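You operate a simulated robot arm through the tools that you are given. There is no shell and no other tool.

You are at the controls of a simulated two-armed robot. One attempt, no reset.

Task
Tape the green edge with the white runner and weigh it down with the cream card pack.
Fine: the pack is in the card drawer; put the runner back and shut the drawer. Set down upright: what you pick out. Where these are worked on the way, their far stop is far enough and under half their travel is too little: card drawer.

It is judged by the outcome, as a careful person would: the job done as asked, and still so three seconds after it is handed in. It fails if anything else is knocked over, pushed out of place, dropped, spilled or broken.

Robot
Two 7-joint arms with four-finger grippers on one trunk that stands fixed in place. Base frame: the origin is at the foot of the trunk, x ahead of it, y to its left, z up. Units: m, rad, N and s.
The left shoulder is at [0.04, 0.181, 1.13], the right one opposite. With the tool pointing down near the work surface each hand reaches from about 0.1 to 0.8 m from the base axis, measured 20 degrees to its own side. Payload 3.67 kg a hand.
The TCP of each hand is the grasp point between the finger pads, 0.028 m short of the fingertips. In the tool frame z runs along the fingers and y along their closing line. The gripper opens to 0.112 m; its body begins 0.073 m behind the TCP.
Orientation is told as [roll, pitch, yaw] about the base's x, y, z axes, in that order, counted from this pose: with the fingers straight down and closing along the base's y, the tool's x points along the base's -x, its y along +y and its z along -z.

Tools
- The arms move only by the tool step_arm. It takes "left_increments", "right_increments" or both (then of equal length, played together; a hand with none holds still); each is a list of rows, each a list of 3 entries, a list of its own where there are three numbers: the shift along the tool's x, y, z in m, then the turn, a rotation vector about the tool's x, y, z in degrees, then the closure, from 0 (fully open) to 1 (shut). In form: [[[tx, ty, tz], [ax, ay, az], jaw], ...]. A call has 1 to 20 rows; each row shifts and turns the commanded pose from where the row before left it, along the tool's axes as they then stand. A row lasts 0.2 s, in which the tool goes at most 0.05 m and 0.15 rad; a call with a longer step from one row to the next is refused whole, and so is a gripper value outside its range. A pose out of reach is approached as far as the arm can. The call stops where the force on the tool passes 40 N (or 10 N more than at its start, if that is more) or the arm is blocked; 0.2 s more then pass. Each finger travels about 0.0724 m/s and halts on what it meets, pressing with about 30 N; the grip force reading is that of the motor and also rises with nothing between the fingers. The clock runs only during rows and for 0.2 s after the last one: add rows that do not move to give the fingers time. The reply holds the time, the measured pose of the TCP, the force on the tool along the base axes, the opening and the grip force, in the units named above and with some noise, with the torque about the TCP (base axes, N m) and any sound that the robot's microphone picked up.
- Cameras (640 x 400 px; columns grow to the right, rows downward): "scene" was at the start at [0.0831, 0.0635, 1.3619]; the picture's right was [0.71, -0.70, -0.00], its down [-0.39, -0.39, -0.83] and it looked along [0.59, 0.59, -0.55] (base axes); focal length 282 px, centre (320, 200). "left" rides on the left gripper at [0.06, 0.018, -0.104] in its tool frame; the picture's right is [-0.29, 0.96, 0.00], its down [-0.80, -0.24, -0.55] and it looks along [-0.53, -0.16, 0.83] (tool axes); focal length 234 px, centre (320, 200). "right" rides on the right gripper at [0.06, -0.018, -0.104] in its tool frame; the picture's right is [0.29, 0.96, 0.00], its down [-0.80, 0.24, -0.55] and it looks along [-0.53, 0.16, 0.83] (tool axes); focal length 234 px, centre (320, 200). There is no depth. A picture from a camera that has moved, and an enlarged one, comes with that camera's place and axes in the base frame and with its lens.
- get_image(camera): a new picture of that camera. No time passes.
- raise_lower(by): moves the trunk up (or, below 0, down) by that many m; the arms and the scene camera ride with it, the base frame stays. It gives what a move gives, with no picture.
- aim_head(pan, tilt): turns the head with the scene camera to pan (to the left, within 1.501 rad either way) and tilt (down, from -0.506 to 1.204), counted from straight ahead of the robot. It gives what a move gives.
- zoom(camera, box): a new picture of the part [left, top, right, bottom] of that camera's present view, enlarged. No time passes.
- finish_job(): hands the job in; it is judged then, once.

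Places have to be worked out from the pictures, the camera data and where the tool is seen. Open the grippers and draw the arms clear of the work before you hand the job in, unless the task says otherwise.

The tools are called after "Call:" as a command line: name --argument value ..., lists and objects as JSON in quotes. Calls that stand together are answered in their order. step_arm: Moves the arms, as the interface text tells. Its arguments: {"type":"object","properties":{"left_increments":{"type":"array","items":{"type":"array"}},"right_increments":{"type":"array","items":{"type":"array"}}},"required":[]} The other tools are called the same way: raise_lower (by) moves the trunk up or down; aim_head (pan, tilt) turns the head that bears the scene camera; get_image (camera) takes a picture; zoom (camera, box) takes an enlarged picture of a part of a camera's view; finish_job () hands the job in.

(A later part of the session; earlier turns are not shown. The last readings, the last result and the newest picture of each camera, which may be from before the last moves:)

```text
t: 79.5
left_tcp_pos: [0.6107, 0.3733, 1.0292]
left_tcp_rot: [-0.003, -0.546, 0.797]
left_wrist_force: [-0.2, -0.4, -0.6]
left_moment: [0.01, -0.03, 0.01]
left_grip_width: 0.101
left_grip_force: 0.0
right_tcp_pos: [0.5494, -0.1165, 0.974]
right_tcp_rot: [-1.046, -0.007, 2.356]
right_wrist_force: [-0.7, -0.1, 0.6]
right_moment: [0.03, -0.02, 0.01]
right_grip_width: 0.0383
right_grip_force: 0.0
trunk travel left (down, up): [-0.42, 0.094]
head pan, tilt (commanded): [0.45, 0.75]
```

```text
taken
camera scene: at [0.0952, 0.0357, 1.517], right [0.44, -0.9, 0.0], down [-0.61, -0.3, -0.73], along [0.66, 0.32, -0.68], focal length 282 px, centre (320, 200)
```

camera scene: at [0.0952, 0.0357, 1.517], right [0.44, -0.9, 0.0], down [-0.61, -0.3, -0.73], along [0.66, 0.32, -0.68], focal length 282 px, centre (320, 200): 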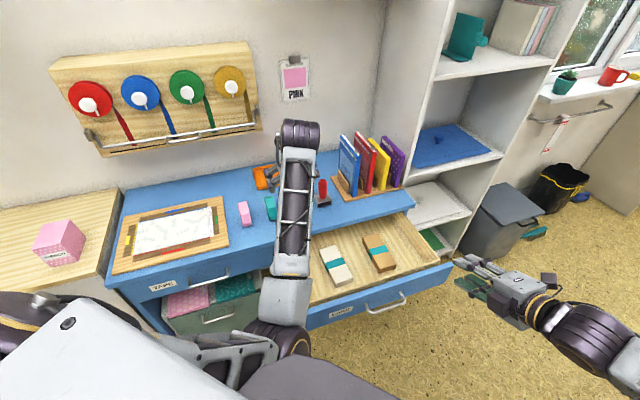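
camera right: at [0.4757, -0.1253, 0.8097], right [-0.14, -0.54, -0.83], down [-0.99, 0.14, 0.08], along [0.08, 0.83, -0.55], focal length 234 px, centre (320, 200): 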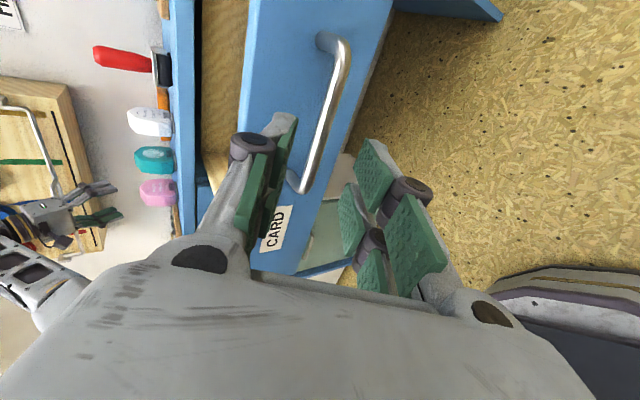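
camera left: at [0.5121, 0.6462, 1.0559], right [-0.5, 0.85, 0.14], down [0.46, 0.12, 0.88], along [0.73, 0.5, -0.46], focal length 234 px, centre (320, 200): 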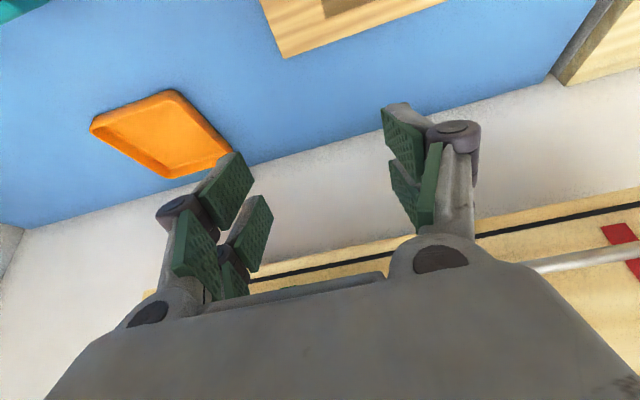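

Slight orientation lag suggests the wrist is near its limit at this height; lowering eases it. I continue downward and toward the pack.

Call:
step_arm --left_increments '[[[0.0311, -0.0167, 0.0205], [0, 0, 0], 0.1], [[0.0311, -0.0167, 0.0205], [0, 0, 0], 0.1], [[0.0311, -0.0167, 0.0205], [0, 0, 0], 0.1], [[0, 0, 0], [0, 0, 0], 0.1]]'

Call:
get_image --camera "scene"

Call:
get_image --camera "left"

```text
t: 80.4
left_tcp_pos: [0.6538, 0.3708, 1.0207]
left_tcp_rot: [-0.028, -0.72, 0.859]
left_wrist_force: [-0.9, 0.7, 0.2]
left_moment: [0.01, 0.0, 0.01]
left_grip_width: 0.1007
left_grip_force: 0.0
right_tcp_pos: [0.5494, -0.1158, 0.9749]
right_tcp_rot: [-1.046, -0.007, 2.356]
right_wrist_force: [0.4, 0.6, -0.6]
right_moment: [0.01, 0.01, 0.0]
right_grip_width: 0.0383
right_grip_force: 0.1
trunk travel left (down, up): [-0.42, 0.094]
head pan, tilt (commanded): [0.45, 0.75]
stopped in row 4 (left hand): the arm was blocked; the commanded pose is now the measured one
```

```text
taken
camera scene: at [0.0954, 0.036, 1.517], right [0.44, -0.9, 0.0], down [-0.61, -0.3, -0.73], along [0.66, 0.32, -0.68], focal length 282 px, centre (320, 200)
```

scene: 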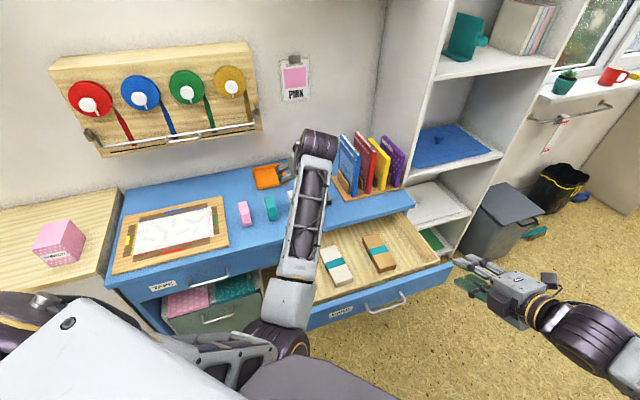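

```text
taken
camera left: at [0.5641, 0.2984, 1.058], right [-0.57, 0.8, 0.17], down [0.32, 0.03, 0.95], along [0.76, 0.6, -0.27], focal length 234 px, centre (320, 200)
```

left: 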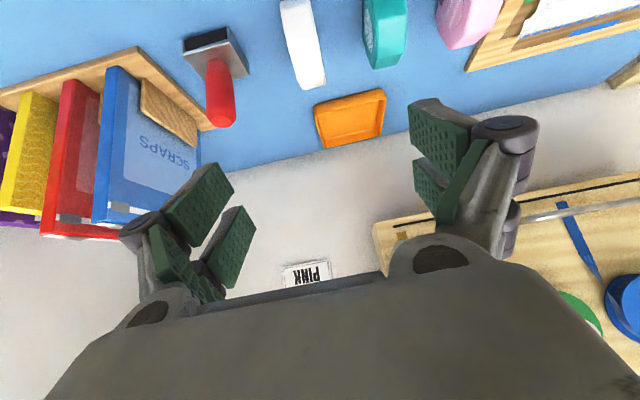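

The upper arm seems limited in how far down it can point, so the elbow must go outward. As with the right arm, rolling the hand about its own axis (here positive) should swing the left elbow out; the gripper is symmetric, so a half-turn is fine. I roll in stages.

Call:
step_arm --left_increments '[[[0, 0, -0.006], [0, 0, 7.5], 0.1], [[0, 0, -0.006], [0, 0, 7.5], 0.1], [[0, 0, -0.006], [0, 0, 7.5], 0.1], [[0, 0, -0.006], [0, 0, 7.5], 0.1], [[0, 0, -0.006], [0, 0, 7.5], 0.1], [[0, 0, -0.006], [0, 0, 7.5], 0.1]]'

Call:
get_image --camera "scene"

```text
t: 81.8
left_tcp_pos: [0.6368, 0.3503, 1.0466]
left_tcp_rot: [0.538, -0.5, -0.081]
left_wrist_force: [0.0, 0.8, -0.7]
left_moment: [0.04, 0.04, 0.0]
left_grip_width: 0.1008
left_grip_force: 0.0
right_tcp_pos: [0.55, -0.1153, 0.9747]
right_tcp_rot: [-1.047, -0.008, 2.356]
right_wrist_force: [-0.4, 0.0, -0.7]
right_moment: [0.02, -0.02, -0.03]
right_grip_width: 0.0382
right_grip_force: 0.1
trunk travel left (down, up): [-0.42, 0.094]
head pan, tilt (commanded): [0.45, 0.75]
```

```text
taken
camera scene: at [0.0951, 0.0362, 1.517], right [0.44, -0.9, 0.0], down [-0.61, -0.3, -0.73], along [0.66, 0.32, -0.68], focal length 282 px, centre (320, 200)
```

scene: 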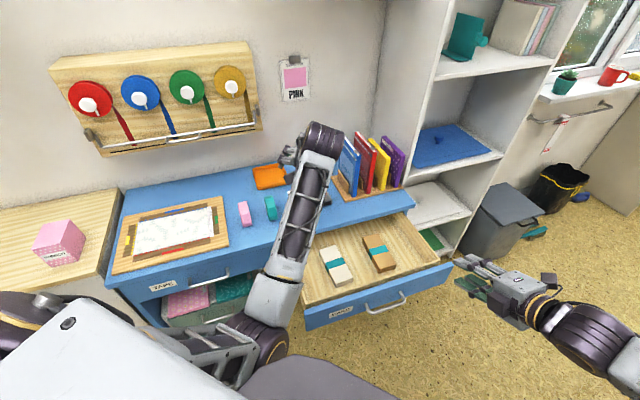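

Tracking is good and the elbow is moving left. I continue the roll.

Call:
step_arm --left_increments '[[[0, 0, 0], [0, 0, 7.5], 0.1], [[0, 0, 0], [0, 0, 7.5], 0.1], [[0, 0, 0], [0, 0, 7.5], 0.1], [[0, 0, 0], [0, 0, 7.5], 0.1], [[0, 0, 0], [0, 0, 7.5], 0.1], [[0, 0, 0], [0, 0, 7.5], 0.1], [[0, 0, 0], [0, 0, 7.5], 0.1], [[0, 0, 0], [0, 0, 7.5], 0.1]]'

Call:
get_image --camera "scene"

```text
t: 83.6
left_tcp_pos: [0.6376, 0.3515, 1.0461]
left_tcp_rot: [0.704, 0.151, -0.932]
left_wrist_force: [-0.7, -0.3, 0.2]
left_moment: [0.01, 0.03, 0.0]
left_grip_width: 0.1009
left_grip_force: 0.0
right_tcp_pos: [0.5496, -0.116, 0.975]
right_tcp_rot: [-1.046, -0.006, 2.357]
right_wrist_force: [0.4, -0.2, 0.4]
right_moment: [-0.01, 0.01, -0.01]
right_grip_width: 0.0383
right_grip_force: 0.1
trunk travel left (down, up): [-0.42, 0.094]
head pan, tilt (commanded): [0.45, 0.75]
```

```text
taken
camera scene: at [0.0952, 0.0365, 1.517], right [0.44, -0.9, 0.0], down [-0.61, -0.3, -0.73], along [0.66, 0.32, -0.68], focal length 282 px, centre (320, 200)
```

scene: 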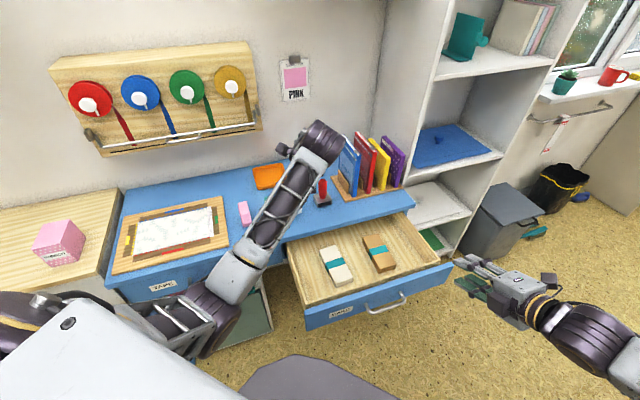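

The elbow keeps moving outward. I continue with the rest of the half-turn.

Call:
step_arm --left_increments '[[[0, 0, 0], [0, 0, 7.5], 0.1], [[0, 0, 0], [0, 0, 7.5], 0.1], [[0, 0, 0], [0, 0, 7.5], 0.1], [[0, 0, 0], [0, 0, 7.5], 0.1], [[0, 0, 0], [0, 0, 7.5], 0.1], [[0, 0, 0], [0, 0, 7.5], 0.1], [[0, 0, 0], [0, 0, 7.5], 0.1], [[0, 0, 0], [0, 0, 7.5], 0.1]]'

Call:
get_image --camera "scene"

Call:
get_image --camera "left"

```text
t: 85.4
left_tcp_pos: [0.6375, 0.3518, 1.047]
left_tcp_rot: [0.249, 0.683, -1.946]
left_wrist_force: [0.8, -0.3, -0.3]
left_moment: [0.01, 0.01, -0.01]
left_grip_width: 0.1011
left_grip_force: 0.0
right_tcp_pos: [0.549, -0.1165, 0.9736]
right_tcp_rot: [-1.047, -0.008, 2.356]
right_wrist_force: [-0.2, 0.6, 0.1]
right_moment: [0.0, -0.01, 0.0]
right_grip_width: 0.0381
right_grip_force: 0.0
trunk travel left (down, up): [-0.42, 0.094]
head pan, tilt (commanded): [0.45, 0.75]
```

```text
taken
camera scene: at [0.0952, 0.0363, 1.517], right [0.44, -0.9, 0.0], down [-0.61, -0.3, -0.73], along [0.66, 0.32, -0.68], focal length 282 px, centre (320, 200)
```

scene: 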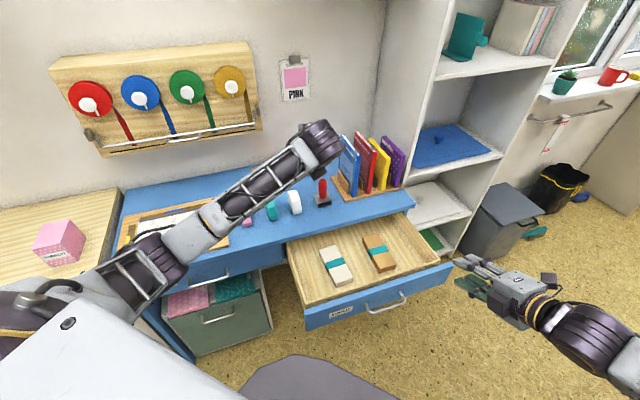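

```text
taken
camera left: at [0.6225, 0.3357, 1.1657], right [0.73, -0.69, 0.0], down [-0.68, -0.72, -0.13], along [0.09, 0.09, -0.99], focal length 234 px, centre (320, 200)
```

left: 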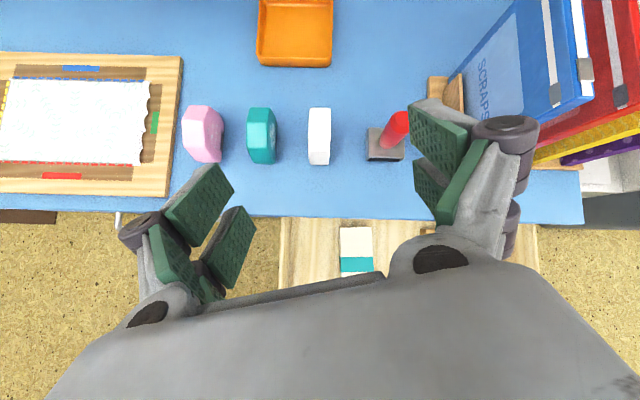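

The left elbow is now properly outside, and the camera looks down on the drawer and desk. I finish the roll (17.5°) and bring the tool vertical.

Call:
step_arm --left_increments '[[[0, 0, 0], [0, 0, 5.83], 0.1], [[0, 0, 0], [0, 0, 5.83], 0.1], [[0, 0, 0], [0, 0, 5.83], 0.1], [[0, 0, 0], [0, -6.87, 0], 0.1], [[0, 0, 0], [0, -6.87, 0], 0.1], [[0, 0, 0], [0, -6.87, 0], 0.1], [[0, 0, 0], [0, -6.87, 0], 0.1], [[0, 0, 0], [0, -6.87, 0], 0.1], [[0, 0, 0], [0, -6.87, 0], 0.1], [[0, 0, 0], [0, 0, 0], 0.1]]'

Call:
get_image --camera "scene"

Call:
get_image --camera "left"

```text
t: 87.6
left_tcp_pos: [0.6376, 0.3505, 1.0471]
left_tcp_rot: [-0.006, -0.005, -2.336]
left_wrist_force: [-0.9, -0.2, 0.9]
left_moment: [0.0, -0.01, 0.01]
left_grip_width: 0.1009
left_grip_force: 0.1
right_tcp_pos: [0.5499, -0.1149, 0.9741]
right_tcp_rot: [-1.045, -0.005, 2.357]
right_wrist_force: [-0.2, 0.2, 0.7]
right_moment: [0.02, 0.0, 0.01]
right_grip_width: 0.0381
right_grip_force: 0.1
trunk travel left (down, up): [-0.42, 0.094]
head pan, tilt (commanded): [0.45, 0.75]
```

```text
taken
camera scene: at [0.0949, 0.0361, 1.517], right [0.44, -0.9, 0.0], down [-0.61, -0.3, -0.73], along [0.66, 0.32, -0.68], focal length 282 px, centre (320, 200)
```

scene: 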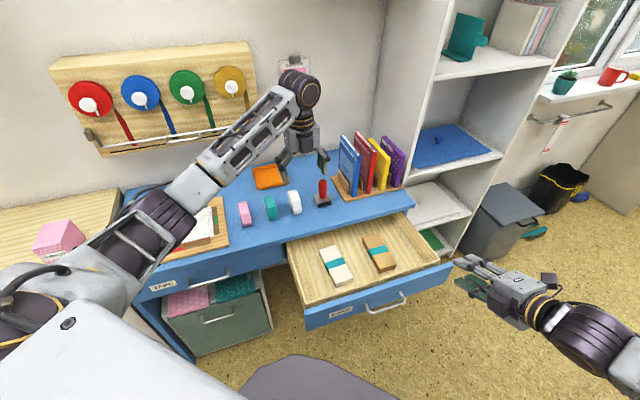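

```text
taken
camera left: at [0.6924, 0.3808, 1.1499], right [0.49, -0.87, 0.0], down [-0.72, -0.41, 0.56], along [-0.49, -0.27, -0.83], focal length 234 px, centre (320, 200)
```

left: 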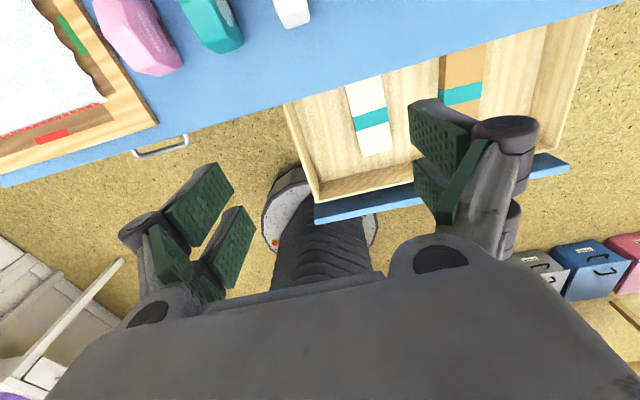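

The left tool is now vertical, elbow out, and the cream pack triangulates to u≈0.28, v≈0.54–0.69, top z≈0.68. I lower the trunk a bit, lean the tool 15° for camera clearance at the desk edge, and move above the pack.

Call:
raise_lower --by -0.07

Call:
step_arm --left_increments '[[[0, 0, 0], [0, 0, -1.5], 0.1], [[0, 0, 0], [0, 7.5, 0], 0.1], [[0, 0, 0], [0, 7.5, 0], 0.1], [[-0.0293, 0.0198, 0.0232], [0, 0, 0], 0.1], [[-0.0293, 0.0198, 0.0232], [0, 0, 0], 0.1], [[-0.0293, 0.0198, 0.0232], [0, 0, 0], 0.1], [[-0.0293, 0.0198, 0.0232], [0, 0, 0], 0.1], [[0, 0, 0], [0, 0, 0], 0.1]]'

Call:
get_image --camera "scene"

Call:
get_image --camera "left"

```text
t: 88.7
left_tcp_pos: [0.6381, 0.3508, 0.9761]
left_tcp_rot: [-0.005, -0.003, -2.335]
left_wrist_force: [0.3, 0.3, 0.5]
left_moment: [0.0, 0.04, -0.01]
left_grip_width: 0.1007
left_grip_force: 0.0
right_tcp_pos: [0.5502, -0.1157, 0.9039]
right_tcp_rot: [-1.047, -0.007, 2.356]
right_wrist_force: [-0.9, 0.1, -0.5]
right_moment: [0.02, 0.05, 0.01]
right_grip_width: 0.038
right_grip_force: 0.1
trunk travel left (down, up): [-0.35, 0.164]
head pan, tilt (commanded): [0.45, 0.75]
```

```text
t: 90.5
left_tcp_pos: [0.6346, 0.2304, 0.8527]
left_tcp_rot: [-0.005, 0.26, -2.312]
left_wrist_force: [0.0, -0.5, -0.4]
left_moment: [0.0, 0.03, 0.0]
left_grip_width: 0.1008
left_grip_force: 0.1
right_tcp_pos: [0.5477, -0.1147, 0.9039]
right_tcp_rot: [-1.046, -0.008, 2.356]
right_wrist_force: [-0.5, -0.1, 0.4]
right_moment: [-0.02, 0.02, 0.02]
right_grip_width: 0.0383
right_grip_force: 0.0
trunk travel left (down, up): [-0.35, 0.164]
head pan, tilt (commanded): [0.45, 0.75]
```

```text
taken
camera scene: at [0.0947, 0.0368, 1.4464], right [0.44, -0.9, 0.0], down [-0.61, -0.3, -0.73], along [0.66, 0.32, -0.68], focal length 282 px, centre (320, 200)
```

scene: 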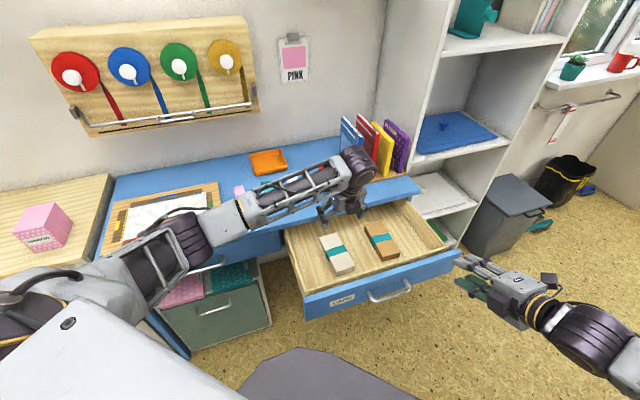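

```text
taken
camera left: at [0.6698, 0.2413, 0.9678], right [0.52, -0.85, -0.08], down [-0.79, -0.51, 0.33], along [-0.32, -0.11, -0.94], focal length 234 px, centre (320, 200)
```

left: 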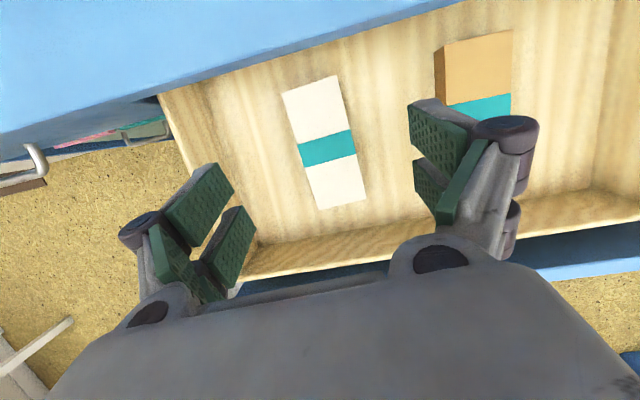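

The pack is centred between the fingers and aligned (u≈0.282, v≈0.619, heading 47°). I descend part way and re-check.

Call:
step_arm --left_increments '[[[-0.0088, -0.0011, 0.0331], [0, 0, 0], 0.1], [[-0.0088, -0.0011, 0.0331], [0, 0, 0], 0.1], [[-0.0088, -0.0011, 0.0331], [0, 0, 0], 0.1], [[0, 0, 0], [0, 0, 0], 0.1]]'

Call:
get_image --camera "left"

Call:
get_image --camera "scene"

```text
t: 91.5
left_tcp_pos: [0.6319, 0.2342, 0.7525]
left_tcp_rot: [-0.006, 0.261, -2.311]
left_wrist_force: [-1.1, -0.2, 0.6]
left_moment: [-0.03, -0.01, 0.02]
left_grip_width: 0.1006
left_grip_force: 0.1
right_tcp_pos: [0.5492, -0.1148, 0.9027]
right_tcp_rot: [-1.048, -0.007, 2.355]
right_wrist_force: [0.6, -0.4, 0.1]
right_moment: [-0.02, -0.04, 0.03]
right_grip_width: 0.0382
right_grip_force: 0.1
trunk travel left (down, up): [-0.35, 0.164]
head pan, tilt (commanded): [0.45, 0.75]
```

```text
taken
camera left: at [0.6663, 0.2434, 0.8672], right [0.52, -0.85, -0.08], down [-0.79, -0.51, 0.33], along [-0.32, -0.11, -0.94], focal length 234 px, centre (320, 200)
```

left: 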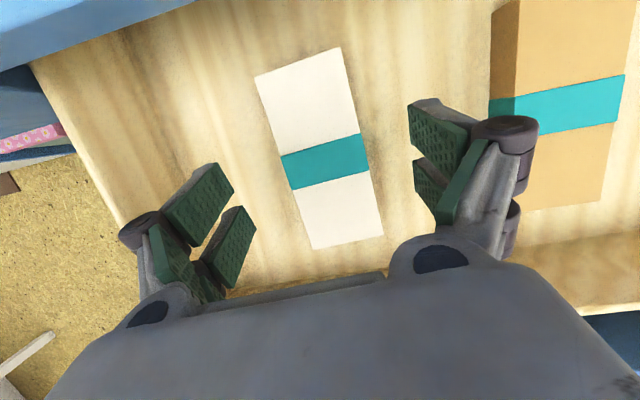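

```text
taken
camera scene: at [0.0949, 0.0362, 1.4464], right [0.44, -0.9, 0.0], down [-0.61, -0.3, -0.73], along [0.66, 0.32, -0.68], focal length 282 px, centre (320, 200)
```

scene: 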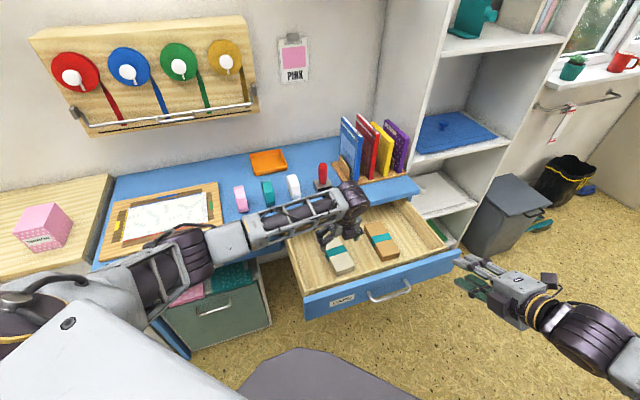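

Well aligned. I descend to z≈0.70 and then creep to just above the drawer bottom.

Call:
step_arm --left_increments '[[[-0.0068, 0.0005, 0.0254], [0, 0, 0], 0.1], [[-0.0066, 0, 0.0248], [0, 0, 0], 0.1], [[-0.001, 0, 0.0039], [0, 0, 0], 0.1], [[0, 0, 0], [0, 0, 0], 0.1]]'

Call:
get_image --camera "left"

Call:
zoom --camera "scene" --box '[280, 160, 460, 300]'

```text
t: 92.5
left_tcp_pos: [0.632, 0.2342, 0.6958]
left_tcp_rot: [-0.007, 0.261, -2.31]
left_wrist_force: [0.5, -0.1, -0.8]
left_moment: [0.03, 0.01, 0.0]
left_grip_width: 0.101
left_grip_force: 0.0
right_tcp_pos: [0.55, -0.1158, 0.9026]
right_tcp_rot: [-1.045, -0.007, 2.357]
right_wrist_force: [-0.7, 0.0, 0.2]
right_moment: [0.02, -0.01, 0.0]
right_grip_width: 0.0382
right_grip_force: 0.1
trunk travel left (down, up): [-0.35, 0.164]
head pan, tilt (commanded): [0.45, 0.75]
```

```text
taken
camera left: at [0.6666, 0.2449, 0.811], right [0.52, -0.85, -0.08], down [-0.79, -0.51, 0.33], along [-0.32, -0.11, -0.94], focal length 234 px, centre (320, 200)
```

left: 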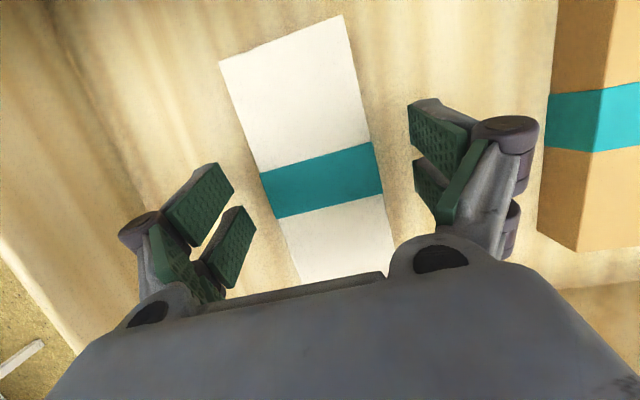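

```text
2.86 times, centred on (370, 230) of scene
camera zoom: at [0.0952, 0.0362, 1.4464], right [0.44, -0.9, 0.0], down [-0.61, -0.3, -0.73], along [0.66, 0.32, -0.68], focal length 804 px, centre (177, 114)
```

zoom: 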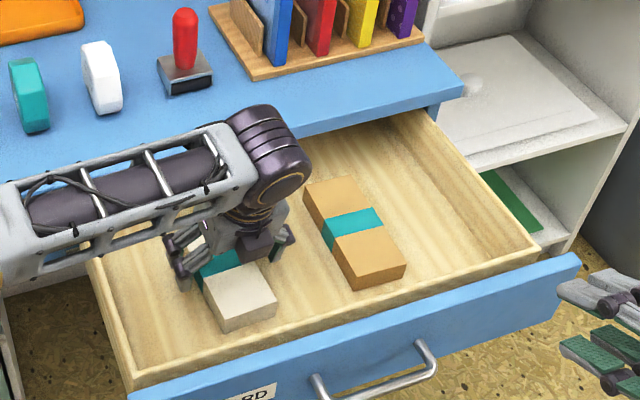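

About 1.4 cm of overlap now; I lower 8 mm more and close on the pack.

Call:
step_arm --left_increments '[[[-0.001, 0, 0.0039], [0, 0, 0], 0.1], [[-0.001, 0, 0.0039], [0, 0, 0], 0.1], [[0, 0, 0], [0, 0, 0], 0.3], [[0, 0, 0], [0, 0, 0], 0.4], [[0, 0, 0], [0, 0, 0], 0.6], [[0, 0, 0], [0, 0, 0], 1.0], [[0, 0, 0], [0, 0, 0], 1.0]]'

Call:
get_image --camera "left"

```text
t: 94.0
left_tcp_pos: [0.6327, 0.2349, 0.6881]
left_tcp_rot: [-0.007, 0.262, -2.311]
left_wrist_force: [-0.1, 0.7, 0.6]
left_moment: [0.13, 0.04, 0.01]
left_grip_width: 0.0649
left_grip_force: 29.5
right_tcp_pos: [0.549, -0.1161, 0.9033]
right_tcp_rot: [-1.045, -0.009, 2.356]
right_wrist_force: [-0.2, 0.6, 0.3]
right_moment: [0.01, 0.02, -0.01]
right_grip_width: 0.038
right_grip_force: 0.1
trunk travel left (down, up): [-0.35, 0.164]
head pan, tilt (commanded): [0.45, 0.75]
```

```text
taken
camera left: at [0.6669, 0.2448, 0.8027], right [0.52, -0.85, -0.08], down [-0.79, -0.52, 0.33], along [-0.32, -0.11, -0.94], focal length 234 px, centre (320, 200)
```

left: 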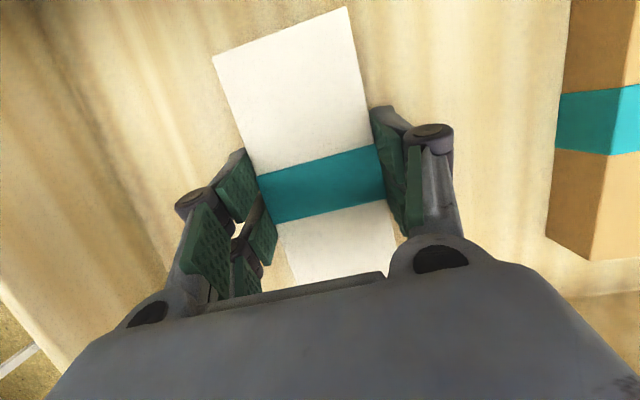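

The pack is gripped across its width (0.065 m). I lift it gently, easing it away from the desk edge, and check that it hangs level.

Call:
step_arm --left_increments '[[[0.0031, 0, -0.0116], [0, 0, 0], 1], [[-0.0114, 0, -0.0155], [0, 0, 0], 1], [[-0.0114, 0, -0.0155], [0, 0, 0], 1], [[0, 0, 0], [0, 0, 0], 1]]'

Call:
get_image --camera "left"

Call:
zoom --camera "scene" --box '[280, 160, 460, 300]'

```text
t: 95.0
left_tcp_pos: [0.6132, 0.2133, 0.7253]
left_tcp_rot: [-0.008, 0.26, -2.311]
left_wrist_force: [-0.9, 0.0, -1.4]
left_moment: [-0.01, 0.01, 0.0]
left_grip_width: 0.0648
left_grip_force: 29.9
right_tcp_pos: [0.5499, -0.1142, 0.9043]
right_tcp_rot: [-1.045, -0.006, 2.355]
right_wrist_force: [0.2, 0.2, -0.1]
right_moment: [0.01, 0.02, 0.02]
right_grip_width: 0.0382
right_grip_force: 0.1
trunk travel left (down, up): [-0.35, 0.164]
head pan, tilt (commanded): [0.45, 0.75]
```

```text
taken
camera left: at [0.6482, 0.2222, 0.8399], right [0.52, -0.85, -0.08], down [-0.79, -0.52, 0.33], along [-0.32, -0.11, -0.94], focal length 234 px, centre (320, 200)
```

left: 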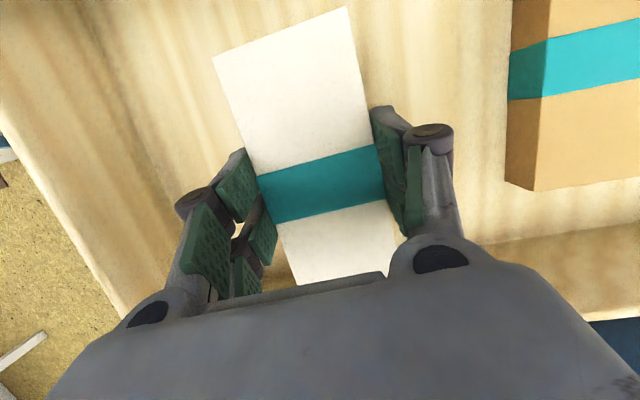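

```text
2.86 times, centred on (370, 230) of scene
camera zoom: at [0.0956, 0.0364, 1.4463], right [0.44, -0.9, 0.0], down [-0.61, -0.3, -0.73], along [0.66, 0.32, -0.68], focal length 804 px, centre (177, 114)
```

zoom: 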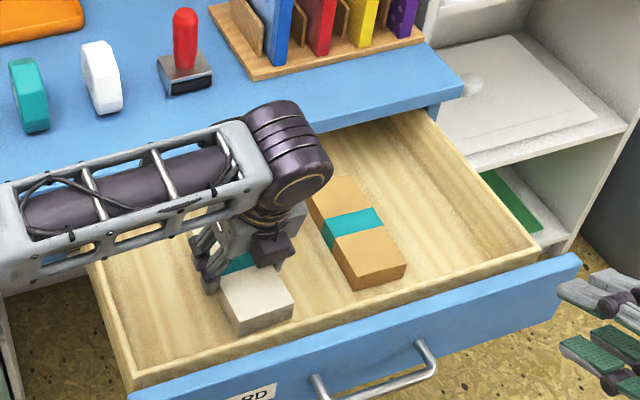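

The pack hangs level and steady. I lift it to z≈0.95, well above everything on the desk.

Call:
step_arm --left_increments '[[[0.0096, 0, -0.0362], [0, 0, 0], 1], [[0.0096, 0, -0.0362], [0, 0, 0], 1], [[0.0096, 0, -0.0362], [0, 0, 0], 1], [[0.0096, 0, -0.0362], [0, 0, 0], 1], [[0.0096, 0, -0.0362], [0, 0, 0], 1], [[0.0096, 0, -0.0362], [0, 0, 0], 1]]'

Call:
get_image --camera "scene"

Call:
get_image --camera "left"

```text
t: 96.5
left_tcp_pos: [0.6143, 0.2083, 0.9494]
left_tcp_rot: [-0.006, 0.262, -2.312]
left_wrist_force: [0.4, 0.5, -1.9]
left_moment: [0.0, -0.01, -0.01]
left_grip_width: 0.0647
left_grip_force: 29.4
right_tcp_pos: [0.5496, -0.1153, 0.9035]
right_tcp_rot: [-1.046, -0.006, 2.357]
right_wrist_force: [-0.2, 0.2, 0.4]
right_moment: [-0.01, 0.0, 0.0]
right_grip_width: 0.0381
right_grip_force: 0.0
trunk travel left (down, up): [-0.35, 0.164]
head pan, tilt (commanded): [0.45, 0.75]
```

```text
taken
camera scene: at [0.0951, 0.0358, 1.4464], right [0.44, -0.9, 0.0], down [-0.61, -0.3, -0.73], along [0.66, 0.32, -0.68], focal length 282 px, centre (320, 200)
```

scene: 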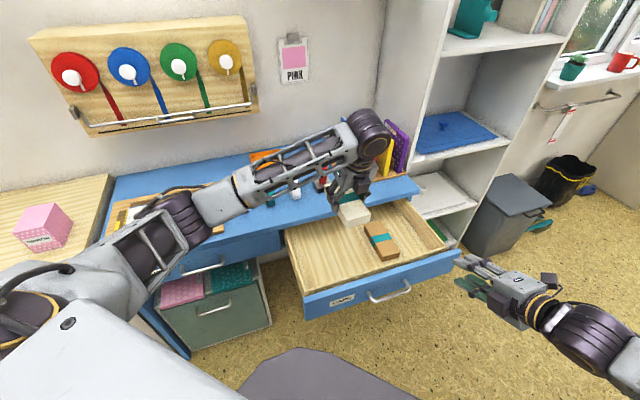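

```text
taken
camera left: at [0.6488, 0.2198, 1.0656], right [0.52, -0.85, -0.08], down [-0.79, -0.51, 0.33], along [-0.32, -0.11, -0.94], focal length 234 px, centre (320, 200)
```

left: 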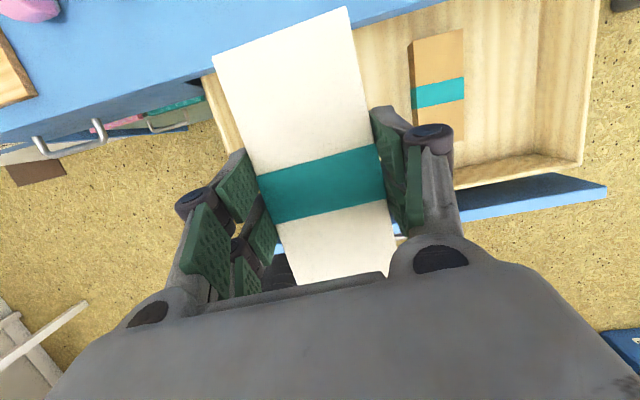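

Now I carry the pack diagonally across, high above the runners, toward the green edge; halfway check first.

Call:
step_arm --left_increments '[[[0.023, -0.0315, 0.0061], [0, 0, 0], 1], [[0.023, -0.0315, 0.0061], [0, 0, 0], 1], [[0.023, -0.0315, 0.0061], [0, 0, 0], 1], [[0.023, -0.0315, 0.0061], [0, 0, 0], 1], [[0.023, -0.0315, 0.0061], [0, 0, 0], 1], [[0.023, -0.0315, 0.0061], [0, 0, 0], 1]]'

Call:
get_image --camera "scene"

```text
t: 97.8
left_tcp_pos: [0.5685, 0.4431, 0.9497]
left_tcp_rot: [-0.005, 0.258, -2.313]
left_wrist_force: [-0.9, 0.3, -1.6]
left_moment: [0.0, 0.0, 0.02]
left_grip_width: 0.0648
left_grip_force: 30.4
right_tcp_pos: [0.5493, -0.1153, 0.903]
right_tcp_rot: [-1.046, -0.008, 2.354]
right_wrist_force: [-0.8, 0.7, 0.8]
right_moment: [-0.03, 0.01, -0.03]
right_grip_width: 0.038
right_grip_force: 0.1
trunk travel left (down, up): [-0.35, 0.164]
head pan, tilt (commanded): [0.45, 0.75]
```

```text
taken
camera scene: at [0.0945, 0.0375, 1.4464], right [0.44, -0.9, 0.0], down [-0.61, -0.3, -0.73], along [0.66, 0.32, -0.68], focal length 282 px, centre (320, 200)
```

scene: 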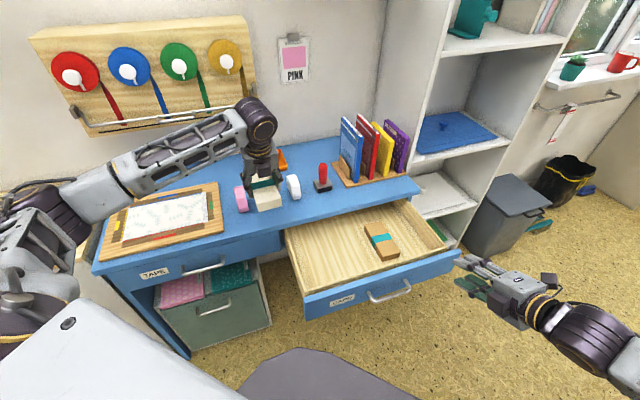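

Tracking is exact and everything is clear. I complete the second half of the carry.

Call:
step_arm --left_increments '[[[0.023, -0.0315, 0.0061], [0, 0, 0], 1], [[0.023, -0.0315, 0.0061], [0, 0, 0], 1], [[0.023, -0.0315, 0.0061], [0, 0, 0], 1], [[0.023, -0.0315, 0.0061], [0, 0, 0], 1], [[0.023, -0.0315, 0.0061], [0, 0, 0], 1], [[0.023, -0.0315, 0.0061], [0, 0, 0], 1], [[0, 0, 0], [-0.41, 0, 1.55], 1]]'

Call:
aim_head --pan 0.789 --tilt 0.65

Call:
get_image --camera "scene"

Call:
get_image --camera "left"

```text
t: 99.5
left_tcp_pos: [0.5254, 0.6749, 0.9507]
left_tcp_rot: [-0.006, 0.26, -2.339]
left_wrist_force: [0.4, -0.3, -1.5]
left_moment: [0.01, 0.02, -0.04]
left_grip_width: 0.0648
left_grip_force: 29.9
right_tcp_pos: [0.5499, -0.1161, 0.9041]
right_tcp_rot: [-1.046, -0.005, 2.354]
right_wrist_force: [-0.4, 0.0, 0.1]
right_moment: [0.01, -0.02, -0.03]
right_grip_width: 0.0382
right_grip_force: 0.0
trunk travel left (down, up): [-0.35, 0.164]
head pan, tilt (commanded): [0.45, 0.75]
```

```text
t: 100.3
left_tcp_pos: [0.5254, 0.6749, 0.9517]
left_tcp_rot: [-0.007, 0.257, -2.339]
left_wrist_force: [-0.5, 1.1, -2.0]
left_moment: [-0.02, 0.02, -0.01]
left_grip_width: 0.0647
left_grip_force: 30.1
right_tcp_pos: [0.5497, -0.1142, 0.9029]
right_tcp_rot: [-1.045, -0.007, 2.355]
right_wrist_force: [0.2, -0.3, 0.1]
right_moment: [-0.03, -0.01, 0.01]
right_grip_width: 0.0377
right_grip_force: 0.0
trunk travel left (down, up): [-0.35, 0.164]
head pan, tilt (commanded): [0.789, 0.649]
```

```text
taken
camera scene: at [0.0819, 0.0621, 1.4549], right [0.71, -0.7, 0.0], down [-0.43, -0.43, -0.8], along [0.56, 0.56, -0.61], focal length 282 px, centre (320, 200)
```

scene: 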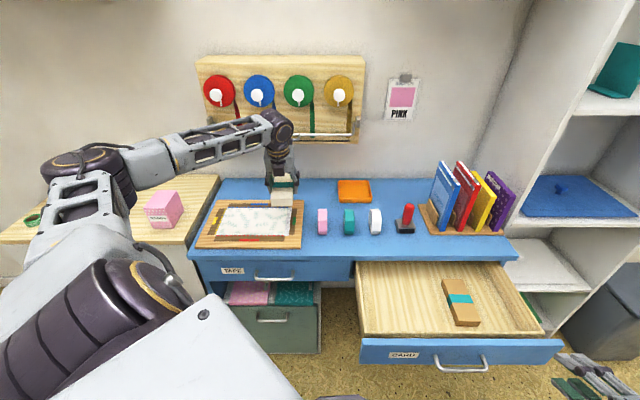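

```text
taken
camera left: at [0.5607, 0.6852, 1.0666], right [0.5, -0.86, -0.08], down [-0.8, -0.49, 0.33], along [-0.33, -0.1, -0.94], focal length 234 px, centre (320, 200)
```

left: 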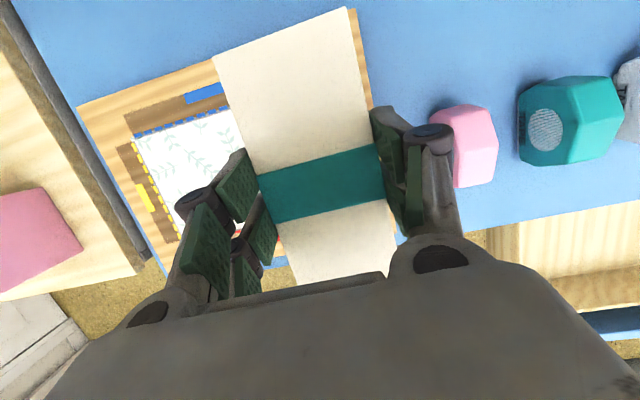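

Aligned over the green edge (u≈-0.105, v≈0.849). I descend to about 1–2 cm above the board and check.

Call:
step_arm --left_increments '[[[-0.0075, 0.0006, 0.028], [0, 0, 0], 1], [[-0.0075, 0.0006, 0.028], [0, 0, 0], 1], [[-0.0075, 0.0006, 0.028], [0, 0, 0], 1], [[-0.0065, 0.0006, 0.024], [0, 0, 0], 1], [[0, 0, 0], [0, 0, 0], 1]]'

Call:
zoom --camera "scene" --box '[190, 160, 350, 270]'

Call:
get_image --camera "left"

```text
t: 101.5
left_tcp_pos: [0.5246, 0.6741, 0.8408]
left_tcp_rot: [-0.01, 0.259, -2.339]
left_wrist_force: [-0.6, -0.5, -1.8]
left_moment: [0.0, 0.02, 0.0]
left_grip_width: 0.0651
left_grip_force: 30.5
right_tcp_pos: [0.5497, -0.1155, 0.9037]
right_tcp_rot: [-1.046, -0.008, 2.356]
right_wrist_force: [-0.4, 0.0, -0.3]
right_moment: [0.01, -0.04, 0.0]
right_grip_width: 0.038
right_grip_force: 0.2
trunk travel left (down, up): [-0.35, 0.164]
head pan, tilt (commanded): [0.789, 0.649]
```

```text
3.64 times, centred on (270, 215) of scene
camera zoom: at [0.0815, 0.0617, 1.455], right [0.71, -0.7, 0.0], down [-0.43, -0.43, -0.8], along [0.56, 0.57, -0.6], focal length 1024 px, centre (502, 146)
```

zoom: 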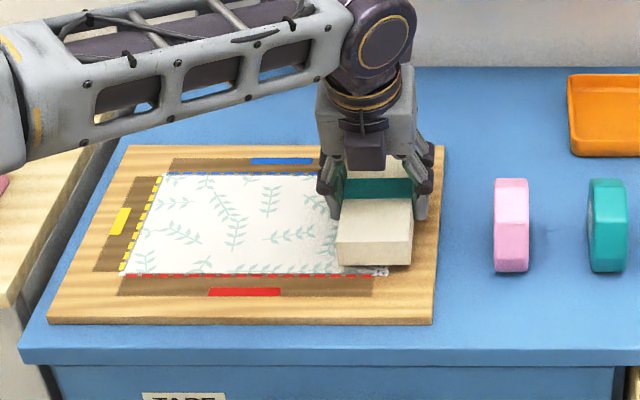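

```text
taken
camera left: at [0.5606, 0.6835, 0.956], right [0.5, -0.86, -0.08], down [-0.8, -0.49, 0.33], along [-0.33, -0.1, -0.94], focal length 234 px, centre (320, 200)
```

left: 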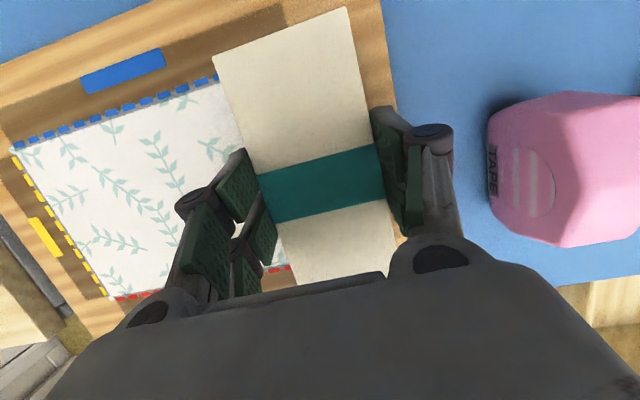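

The pack sits right over the tape line. I lower a further 12 mm, nudging 2.5 mm, and watch for contact.

Call:
step_arm --left_increments '[[[-0.0016, 0.0013, 0.0058], [0, 0, 0], 1], [[-0.0015, 0.0012, 0.0058], [0, 0, 0], 1], [[0, 0, 0], [0, 0, 0], 1]]'

```text
t: 102.3
left_tcp_pos: [0.5275, 0.6742, 0.829]
left_tcp_rot: [-0.007, 0.26, -2.339]
left_wrist_force: [-0.3, 0.0, -2.7]
left_moment: [0.01, 0.05, 0.0]
left_grip_width: 0.0648
left_grip_force: 30.0
right_tcp_pos: [0.5506, -0.1159, 0.9036]
right_tcp_rot: [-1.045, -0.006, 2.357]
right_wrist_force: [0.3, 0.1, -0.4]
right_moment: [-0.02, 0.02, 0.01]
right_grip_width: 0.0379
right_grip_force: 0.0
trunk travel left (down, up): [-0.35, 0.164]
head pan, tilt (commanded): [0.789, 0.649]
```

No contact yet at 0.829. I creep down in millimetre steps.

Call:
step_arm --left_increments '[[[-0.0005, 0, 0.0019], [0, 0, 0], 1], [[-0.0005, 0, 0.0019], [0, 0, 0], 1], [[0, 0, 0], [0, 0, 0], 1]]'

```text
t: 103.1
left_tcp_pos: [0.5289, 0.6739, 0.8273]
left_tcp_rot: [-0.005, 0.265, -2.338]
left_wrist_force: [0.1, 2.4, 13.4]
left_moment: [-0.25, 0.66, -0.09]
left_grip_width: 0.0646
left_grip_force: 30.0
right_tcp_pos: [0.5502, -0.1154, 0.9046]
right_tcp_rot: [-1.049, -0.007, 2.356]
right_wrist_force: [1.1, -0.2, -0.3]
right_moment: [-0.02, 0.05, 0.01]
right_grip_width: 0.0381
right_grip_force: 0.1
trunk travel left (down, up): [-0.35, 0.164]
head pan, tilt (commanded): [0.789, 0.649]
```

Contact at z≈0.827 (front edge first, 13 N). I relieve the pressure by 1 mm and open the fingers gently.

Call:
step_arm --left_increments '[[[0.0003, 0, -0.0011], [0, 0, 0], 1], [[0, 0, 0], [0, 0, 0], 0.42], [[0, 0, 0], [0, 0, 0], 0.36], [[0, 0, 0], [0, 0, 0], 0.28], [[0, 0, 0], [0, 0, 0], 0.2], [[0, 0, 0], [0, 0, 0], 0.2]]'

Call:
get_image --camera "left"

Call:
zoom --camera "scene" --box '[190, 160, 350, 270]'

```text
t: 104.5
left_tcp_pos: [0.5292, 0.6733, 0.8247]
left_tcp_rot: [-0.006, 0.26, -2.338]
left_wrist_force: [0.6, -0.1, 0.3]
left_moment: [0.0, -0.02, 0.01]
left_grip_width: 0.0898
left_grip_force: 0.0
right_tcp_pos: [0.5493, -0.1161, 0.9032]
right_tcp_rot: [-1.045, -0.007, 2.356]
right_wrist_force: [0.0, 0.3, -0.6]
right_moment: [0.02, -0.02, 0.02]
right_grip_width: 0.0381
right_grip_force: 0.1
trunk travel left (down, up): [-0.35, 0.164]
head pan, tilt (commanded): [0.789, 0.649]
```

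```text
taken
camera left: at [0.5642, 0.6827, 0.9404], right [0.5, -0.86, -0.08], down [-0.8, -0.49, 0.33], along [-0.33, -0.1, -0.94], focal length 234 px, centre (320, 200)
```

left: 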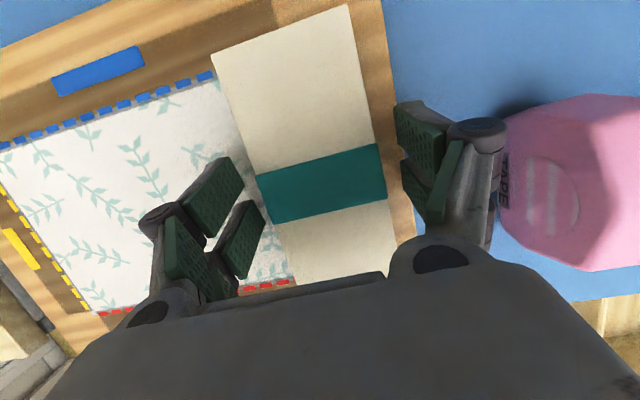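

```text
3.64 times, centred on (270, 215) of scene
camera zoom: at [0.0818, 0.0619, 1.455], right [0.71, -0.7, 0.0], down [-0.43, -0.43, -0.8], along [0.56, 0.57, -0.6], focal length 1024 px, centre (502, 146)
```

zoom: 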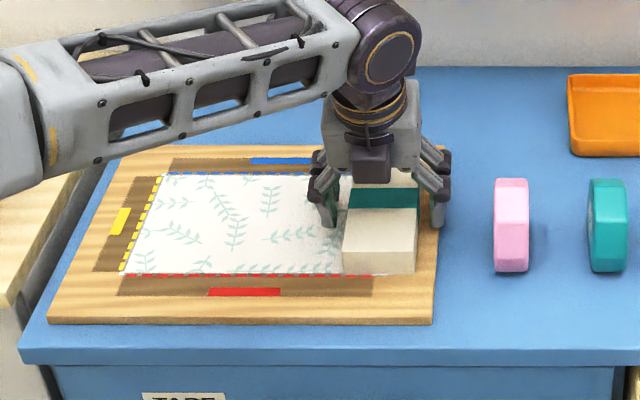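

The pack rests flat on the taped green edge. I withdraw the left hand straight up.

Call:
step_arm --left_increments '[[[0.0026, 0, -0.0097], [0, 0, 0], 0.2], [[0.0077, 0, -0.029], [0, 0, 0], 0.2], [[0.0077, 0, -0.029], [0, 0, 0], 0.2], [[0.0077, 0, -0.029], [0, 0, 0], 0.2], [[0.0077, 0, -0.029], [0, 0, 0], 0.2]]'

Call:
get_image --camera "left"

Call:
get_image --camera "scene"

```text
t: 105.7
left_tcp_pos: [0.5296, 0.6751, 0.9563]
left_tcp_rot: [-0.007, 0.26, -2.339]
left_wrist_force: [0.5, -1.4, -0.2]
left_moment: [0.0, 0.02, 0.01]
left_grip_width: 0.0896
left_grip_force: 0.0
right_tcp_pos: [0.549, -0.1163, 0.9033]
right_tcp_rot: [-1.047, -0.008, 2.355]
right_wrist_force: [-0.5, -0.9, -0.1]
right_moment: [0.0, 0.02, 0.01]
right_grip_width: 0.0383
right_grip_force: 0.1
trunk travel left (down, up): [-0.35, 0.164]
head pan, tilt (commanded): [0.789, 0.649]
```

```text
taken
camera left: at [0.5645, 0.683, 1.0718], right [0.5, -0.86, -0.08], down [-0.8, -0.49, 0.33], along [-0.33, -0.1, -0.94], focal length 234 px, centre (320, 200)
```

left: 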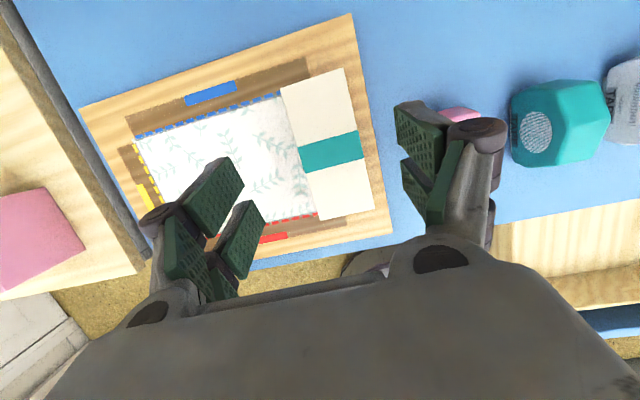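

```text
taken
camera scene: at [0.0813, 0.0613, 1.455], right [0.71, -0.7, 0.0], down [-0.43, -0.43, -0.8], along [0.56, 0.57, -0.6], focal length 282 px, centre (320, 200)
```

scene: 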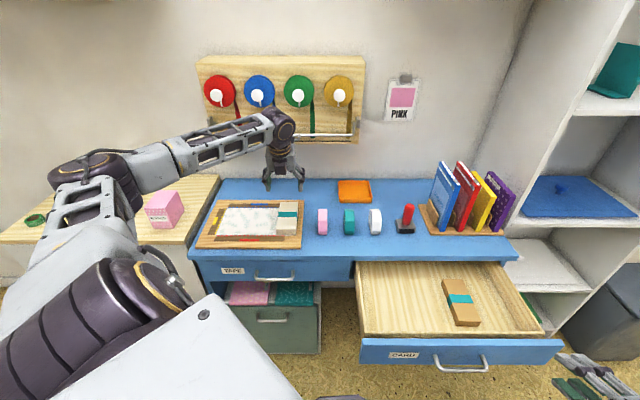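

The cream pack lies along the whole taped green edge. Now I move the left hand up and back out of the way, so the trunk can be lowered for closing the drawer.

Call:
step_arm --left_increments '[[[-0.01, -0.003, -0.0357], [0, 0, 0], 0.2], [[-0.0215, -0.003, -0.0357], [0, 0, 0], 0.2], [[-0.0215, -0.003, -0.0357], [0, 0, 0], 0.2], [[-0.0215, -0.003, -0.0357], [0, 0, 0], 0.2], [[-0.0215, -0.003, -0.0357], [0, 0, 0], 0.2]]'

Call:
get_image --camera "scene"

```text
t: 106.9
left_tcp_pos: [0.4219, 0.5821, 1.1045]
left_tcp_rot: [-0.007, 0.261, -2.338]
left_wrist_force: [0.5, 0.3, -0.2]
left_moment: [0.04, -0.01, 0.0]
left_grip_width: 0.0897
left_grip_force: 0.1
right_tcp_pos: [0.5487, -0.1169, 0.9042]
right_tcp_rot: [-1.048, -0.01, 2.355]
right_wrist_force: [-0.8, -0.2, -0.3]
right_moment: [0.02, -0.02, 0.0]
right_grip_width: 0.0382
right_grip_force: 0.2
trunk travel left (down, up): [-0.35, 0.164]
head pan, tilt (commanded): [0.789, 0.649]
```

```text
taken
camera scene: at [0.0803, 0.0606, 1.4551], right [0.71, -0.7, 0.0], down [-0.43, -0.43, -0.8], along [0.56, 0.57, -0.6], focal length 282 px, centre (320, 200)
```

scene: 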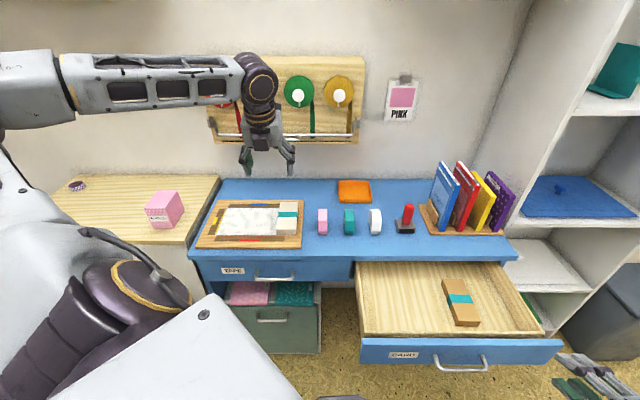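

The left hand is clear. I lower the trunk 0.15 m so the right hand is back at its release height near the handle.

Call:
raise_lower --by -0.15

Call:
step_arm --right_increments '[[[-0.035, 0, 0.005], [0, 0, 0], 0.66], [[-0.035, 0, 0.01], [0, 0, 0], 0.66], [[-0.035, 0, 0.01], [0, 0, 0], 0.66], [[0, 0, 0], [0, 0, 0], 0.66]]'

Call:
get_image --camera "right"

Call:
get_image --camera "scene"

```text
t: 108.6
left_tcp_pos: [0.4226, 0.5827, 0.9549]
left_tcp_rot: [-0.006, 0.26, -2.339]
left_wrist_force: [-0.1, 0.1, -0.4]
left_moment: [0.05, -0.02, -0.02]
left_grip_width: 0.0895
left_grip_force: 0.1
right_tcp_pos: [0.5492, -0.1165, 0.7545]
right_tcp_rot: [-1.047, -0.007, 2.358]
right_wrist_force: [-0.1, -0.1, 0.5]
right_moment: [0.04, -0.03, 0.04]
right_grip_width: 0.0381
right_grip_force: 0.0
trunk travel left (down, up): [-0.2, 0.314]
head pan, tilt (commanded): [0.789, 0.649]
```

```text
t: 109.6
left_tcp_pos: [0.4222, 0.5833, 0.9558]
left_tcp_rot: [-0.007, 0.259, -2.338]
left_wrist_force: [0.0, 0.1, 0.0]
left_moment: [0.01, -0.03, 0.04]
left_grip_width: 0.0896
left_grip_force: 0.0
right_tcp_pos: [0.4916, -0.0262, 0.743]
right_tcp_rot: [-1.046, -0.007, 2.355]
right_wrist_force: [0.5, 0.3, -0.9]
right_moment: [0.03, 0.0, -0.01]
right_grip_width: 0.0381
right_grip_force: 0.1
trunk travel left (down, up): [-0.2, 0.314]
head pan, tilt (commanded): [0.789, 0.649]
```

```text
taken
camera right: at [0.4764, -0.1267, 0.81], right [-0.14, -0.54, -0.83], down [-0.99, 0.14, 0.08], along [0.08, 0.83, -0.55], focal length 234 px, centre (320, 200)
```

right: 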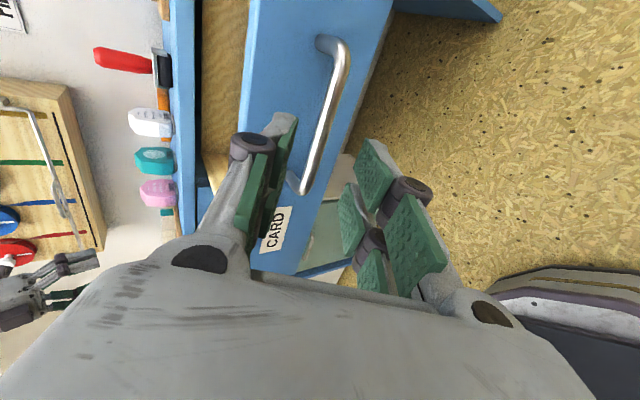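

```text
taken
camera scene: at [0.0817, 0.0614, 1.3063], right [0.71, -0.7, 0.0], down [-0.43, -0.43, -0.8], along [0.56, 0.57, -0.6], focal length 282 px, centre (320, 200)
```

scene: 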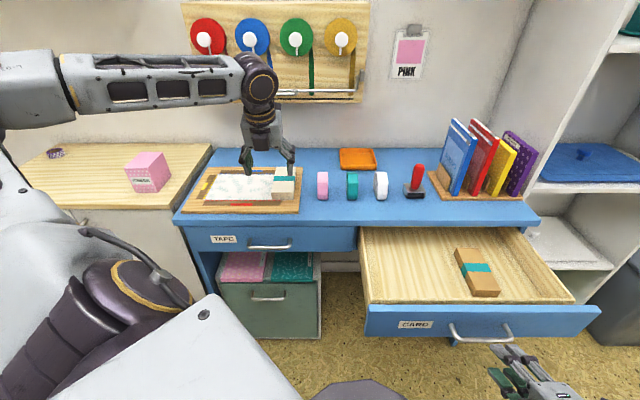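

The view is identical to when I released the bar. I advance 6.5 cm along the tool axis and grip the bar again.

Call:
step_arm --right_increments '[[[0, 0, 0.02], [0, 0, 0], 0.66], [[0, 0, 0.025], [0, 0, 0], 0.66], [[0, 0, 0.019], [0, 0, 0], 0.66], [[0, 0, 0], [0, 0, 0], 0.8], [[0, 0, 0], [0, 0, 0], 0.95], [[0, 0, 0], [0, 0, 0], 1.0], [[0, 0, 0], [0, 0, 0], 1.0]]'

Call:
get_image --camera "right"

```text
t: 111.2
left_tcp_pos: [0.4222, 0.5832, 0.9545]
left_tcp_rot: [-0.006, 0.259, -2.338]
left_wrist_force: [0.3, -0.5, 0.0]
left_moment: [0.0, 0.01, 0.02]
left_grip_width: 0.0895
left_grip_force: 0.1
right_tcp_pos: [0.5297, 0.0146, 0.7105]
right_tcp_rot: [-1.047, -0.006, 2.358]
right_wrist_force: [1.9, -1.0, 2.8]
right_moment: [-0.98, -1.05, 0.94]
right_grip_width: 0.0118
right_grip_force: 45.5
trunk travel left (down, up): [-0.2, 0.314]
head pan, tilt (commanded): [0.789, 0.649]
```

```text
taken
camera right: at [0.5142, -0.0858, 0.7774], right [-0.14, -0.54, -0.83], down [-0.99, 0.14, 0.07], along [0.08, 0.83, -0.55], focal length 234 px, centre (320, 200)
```

right: 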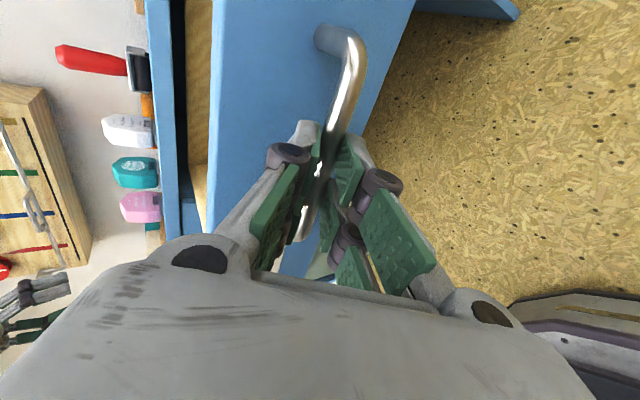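

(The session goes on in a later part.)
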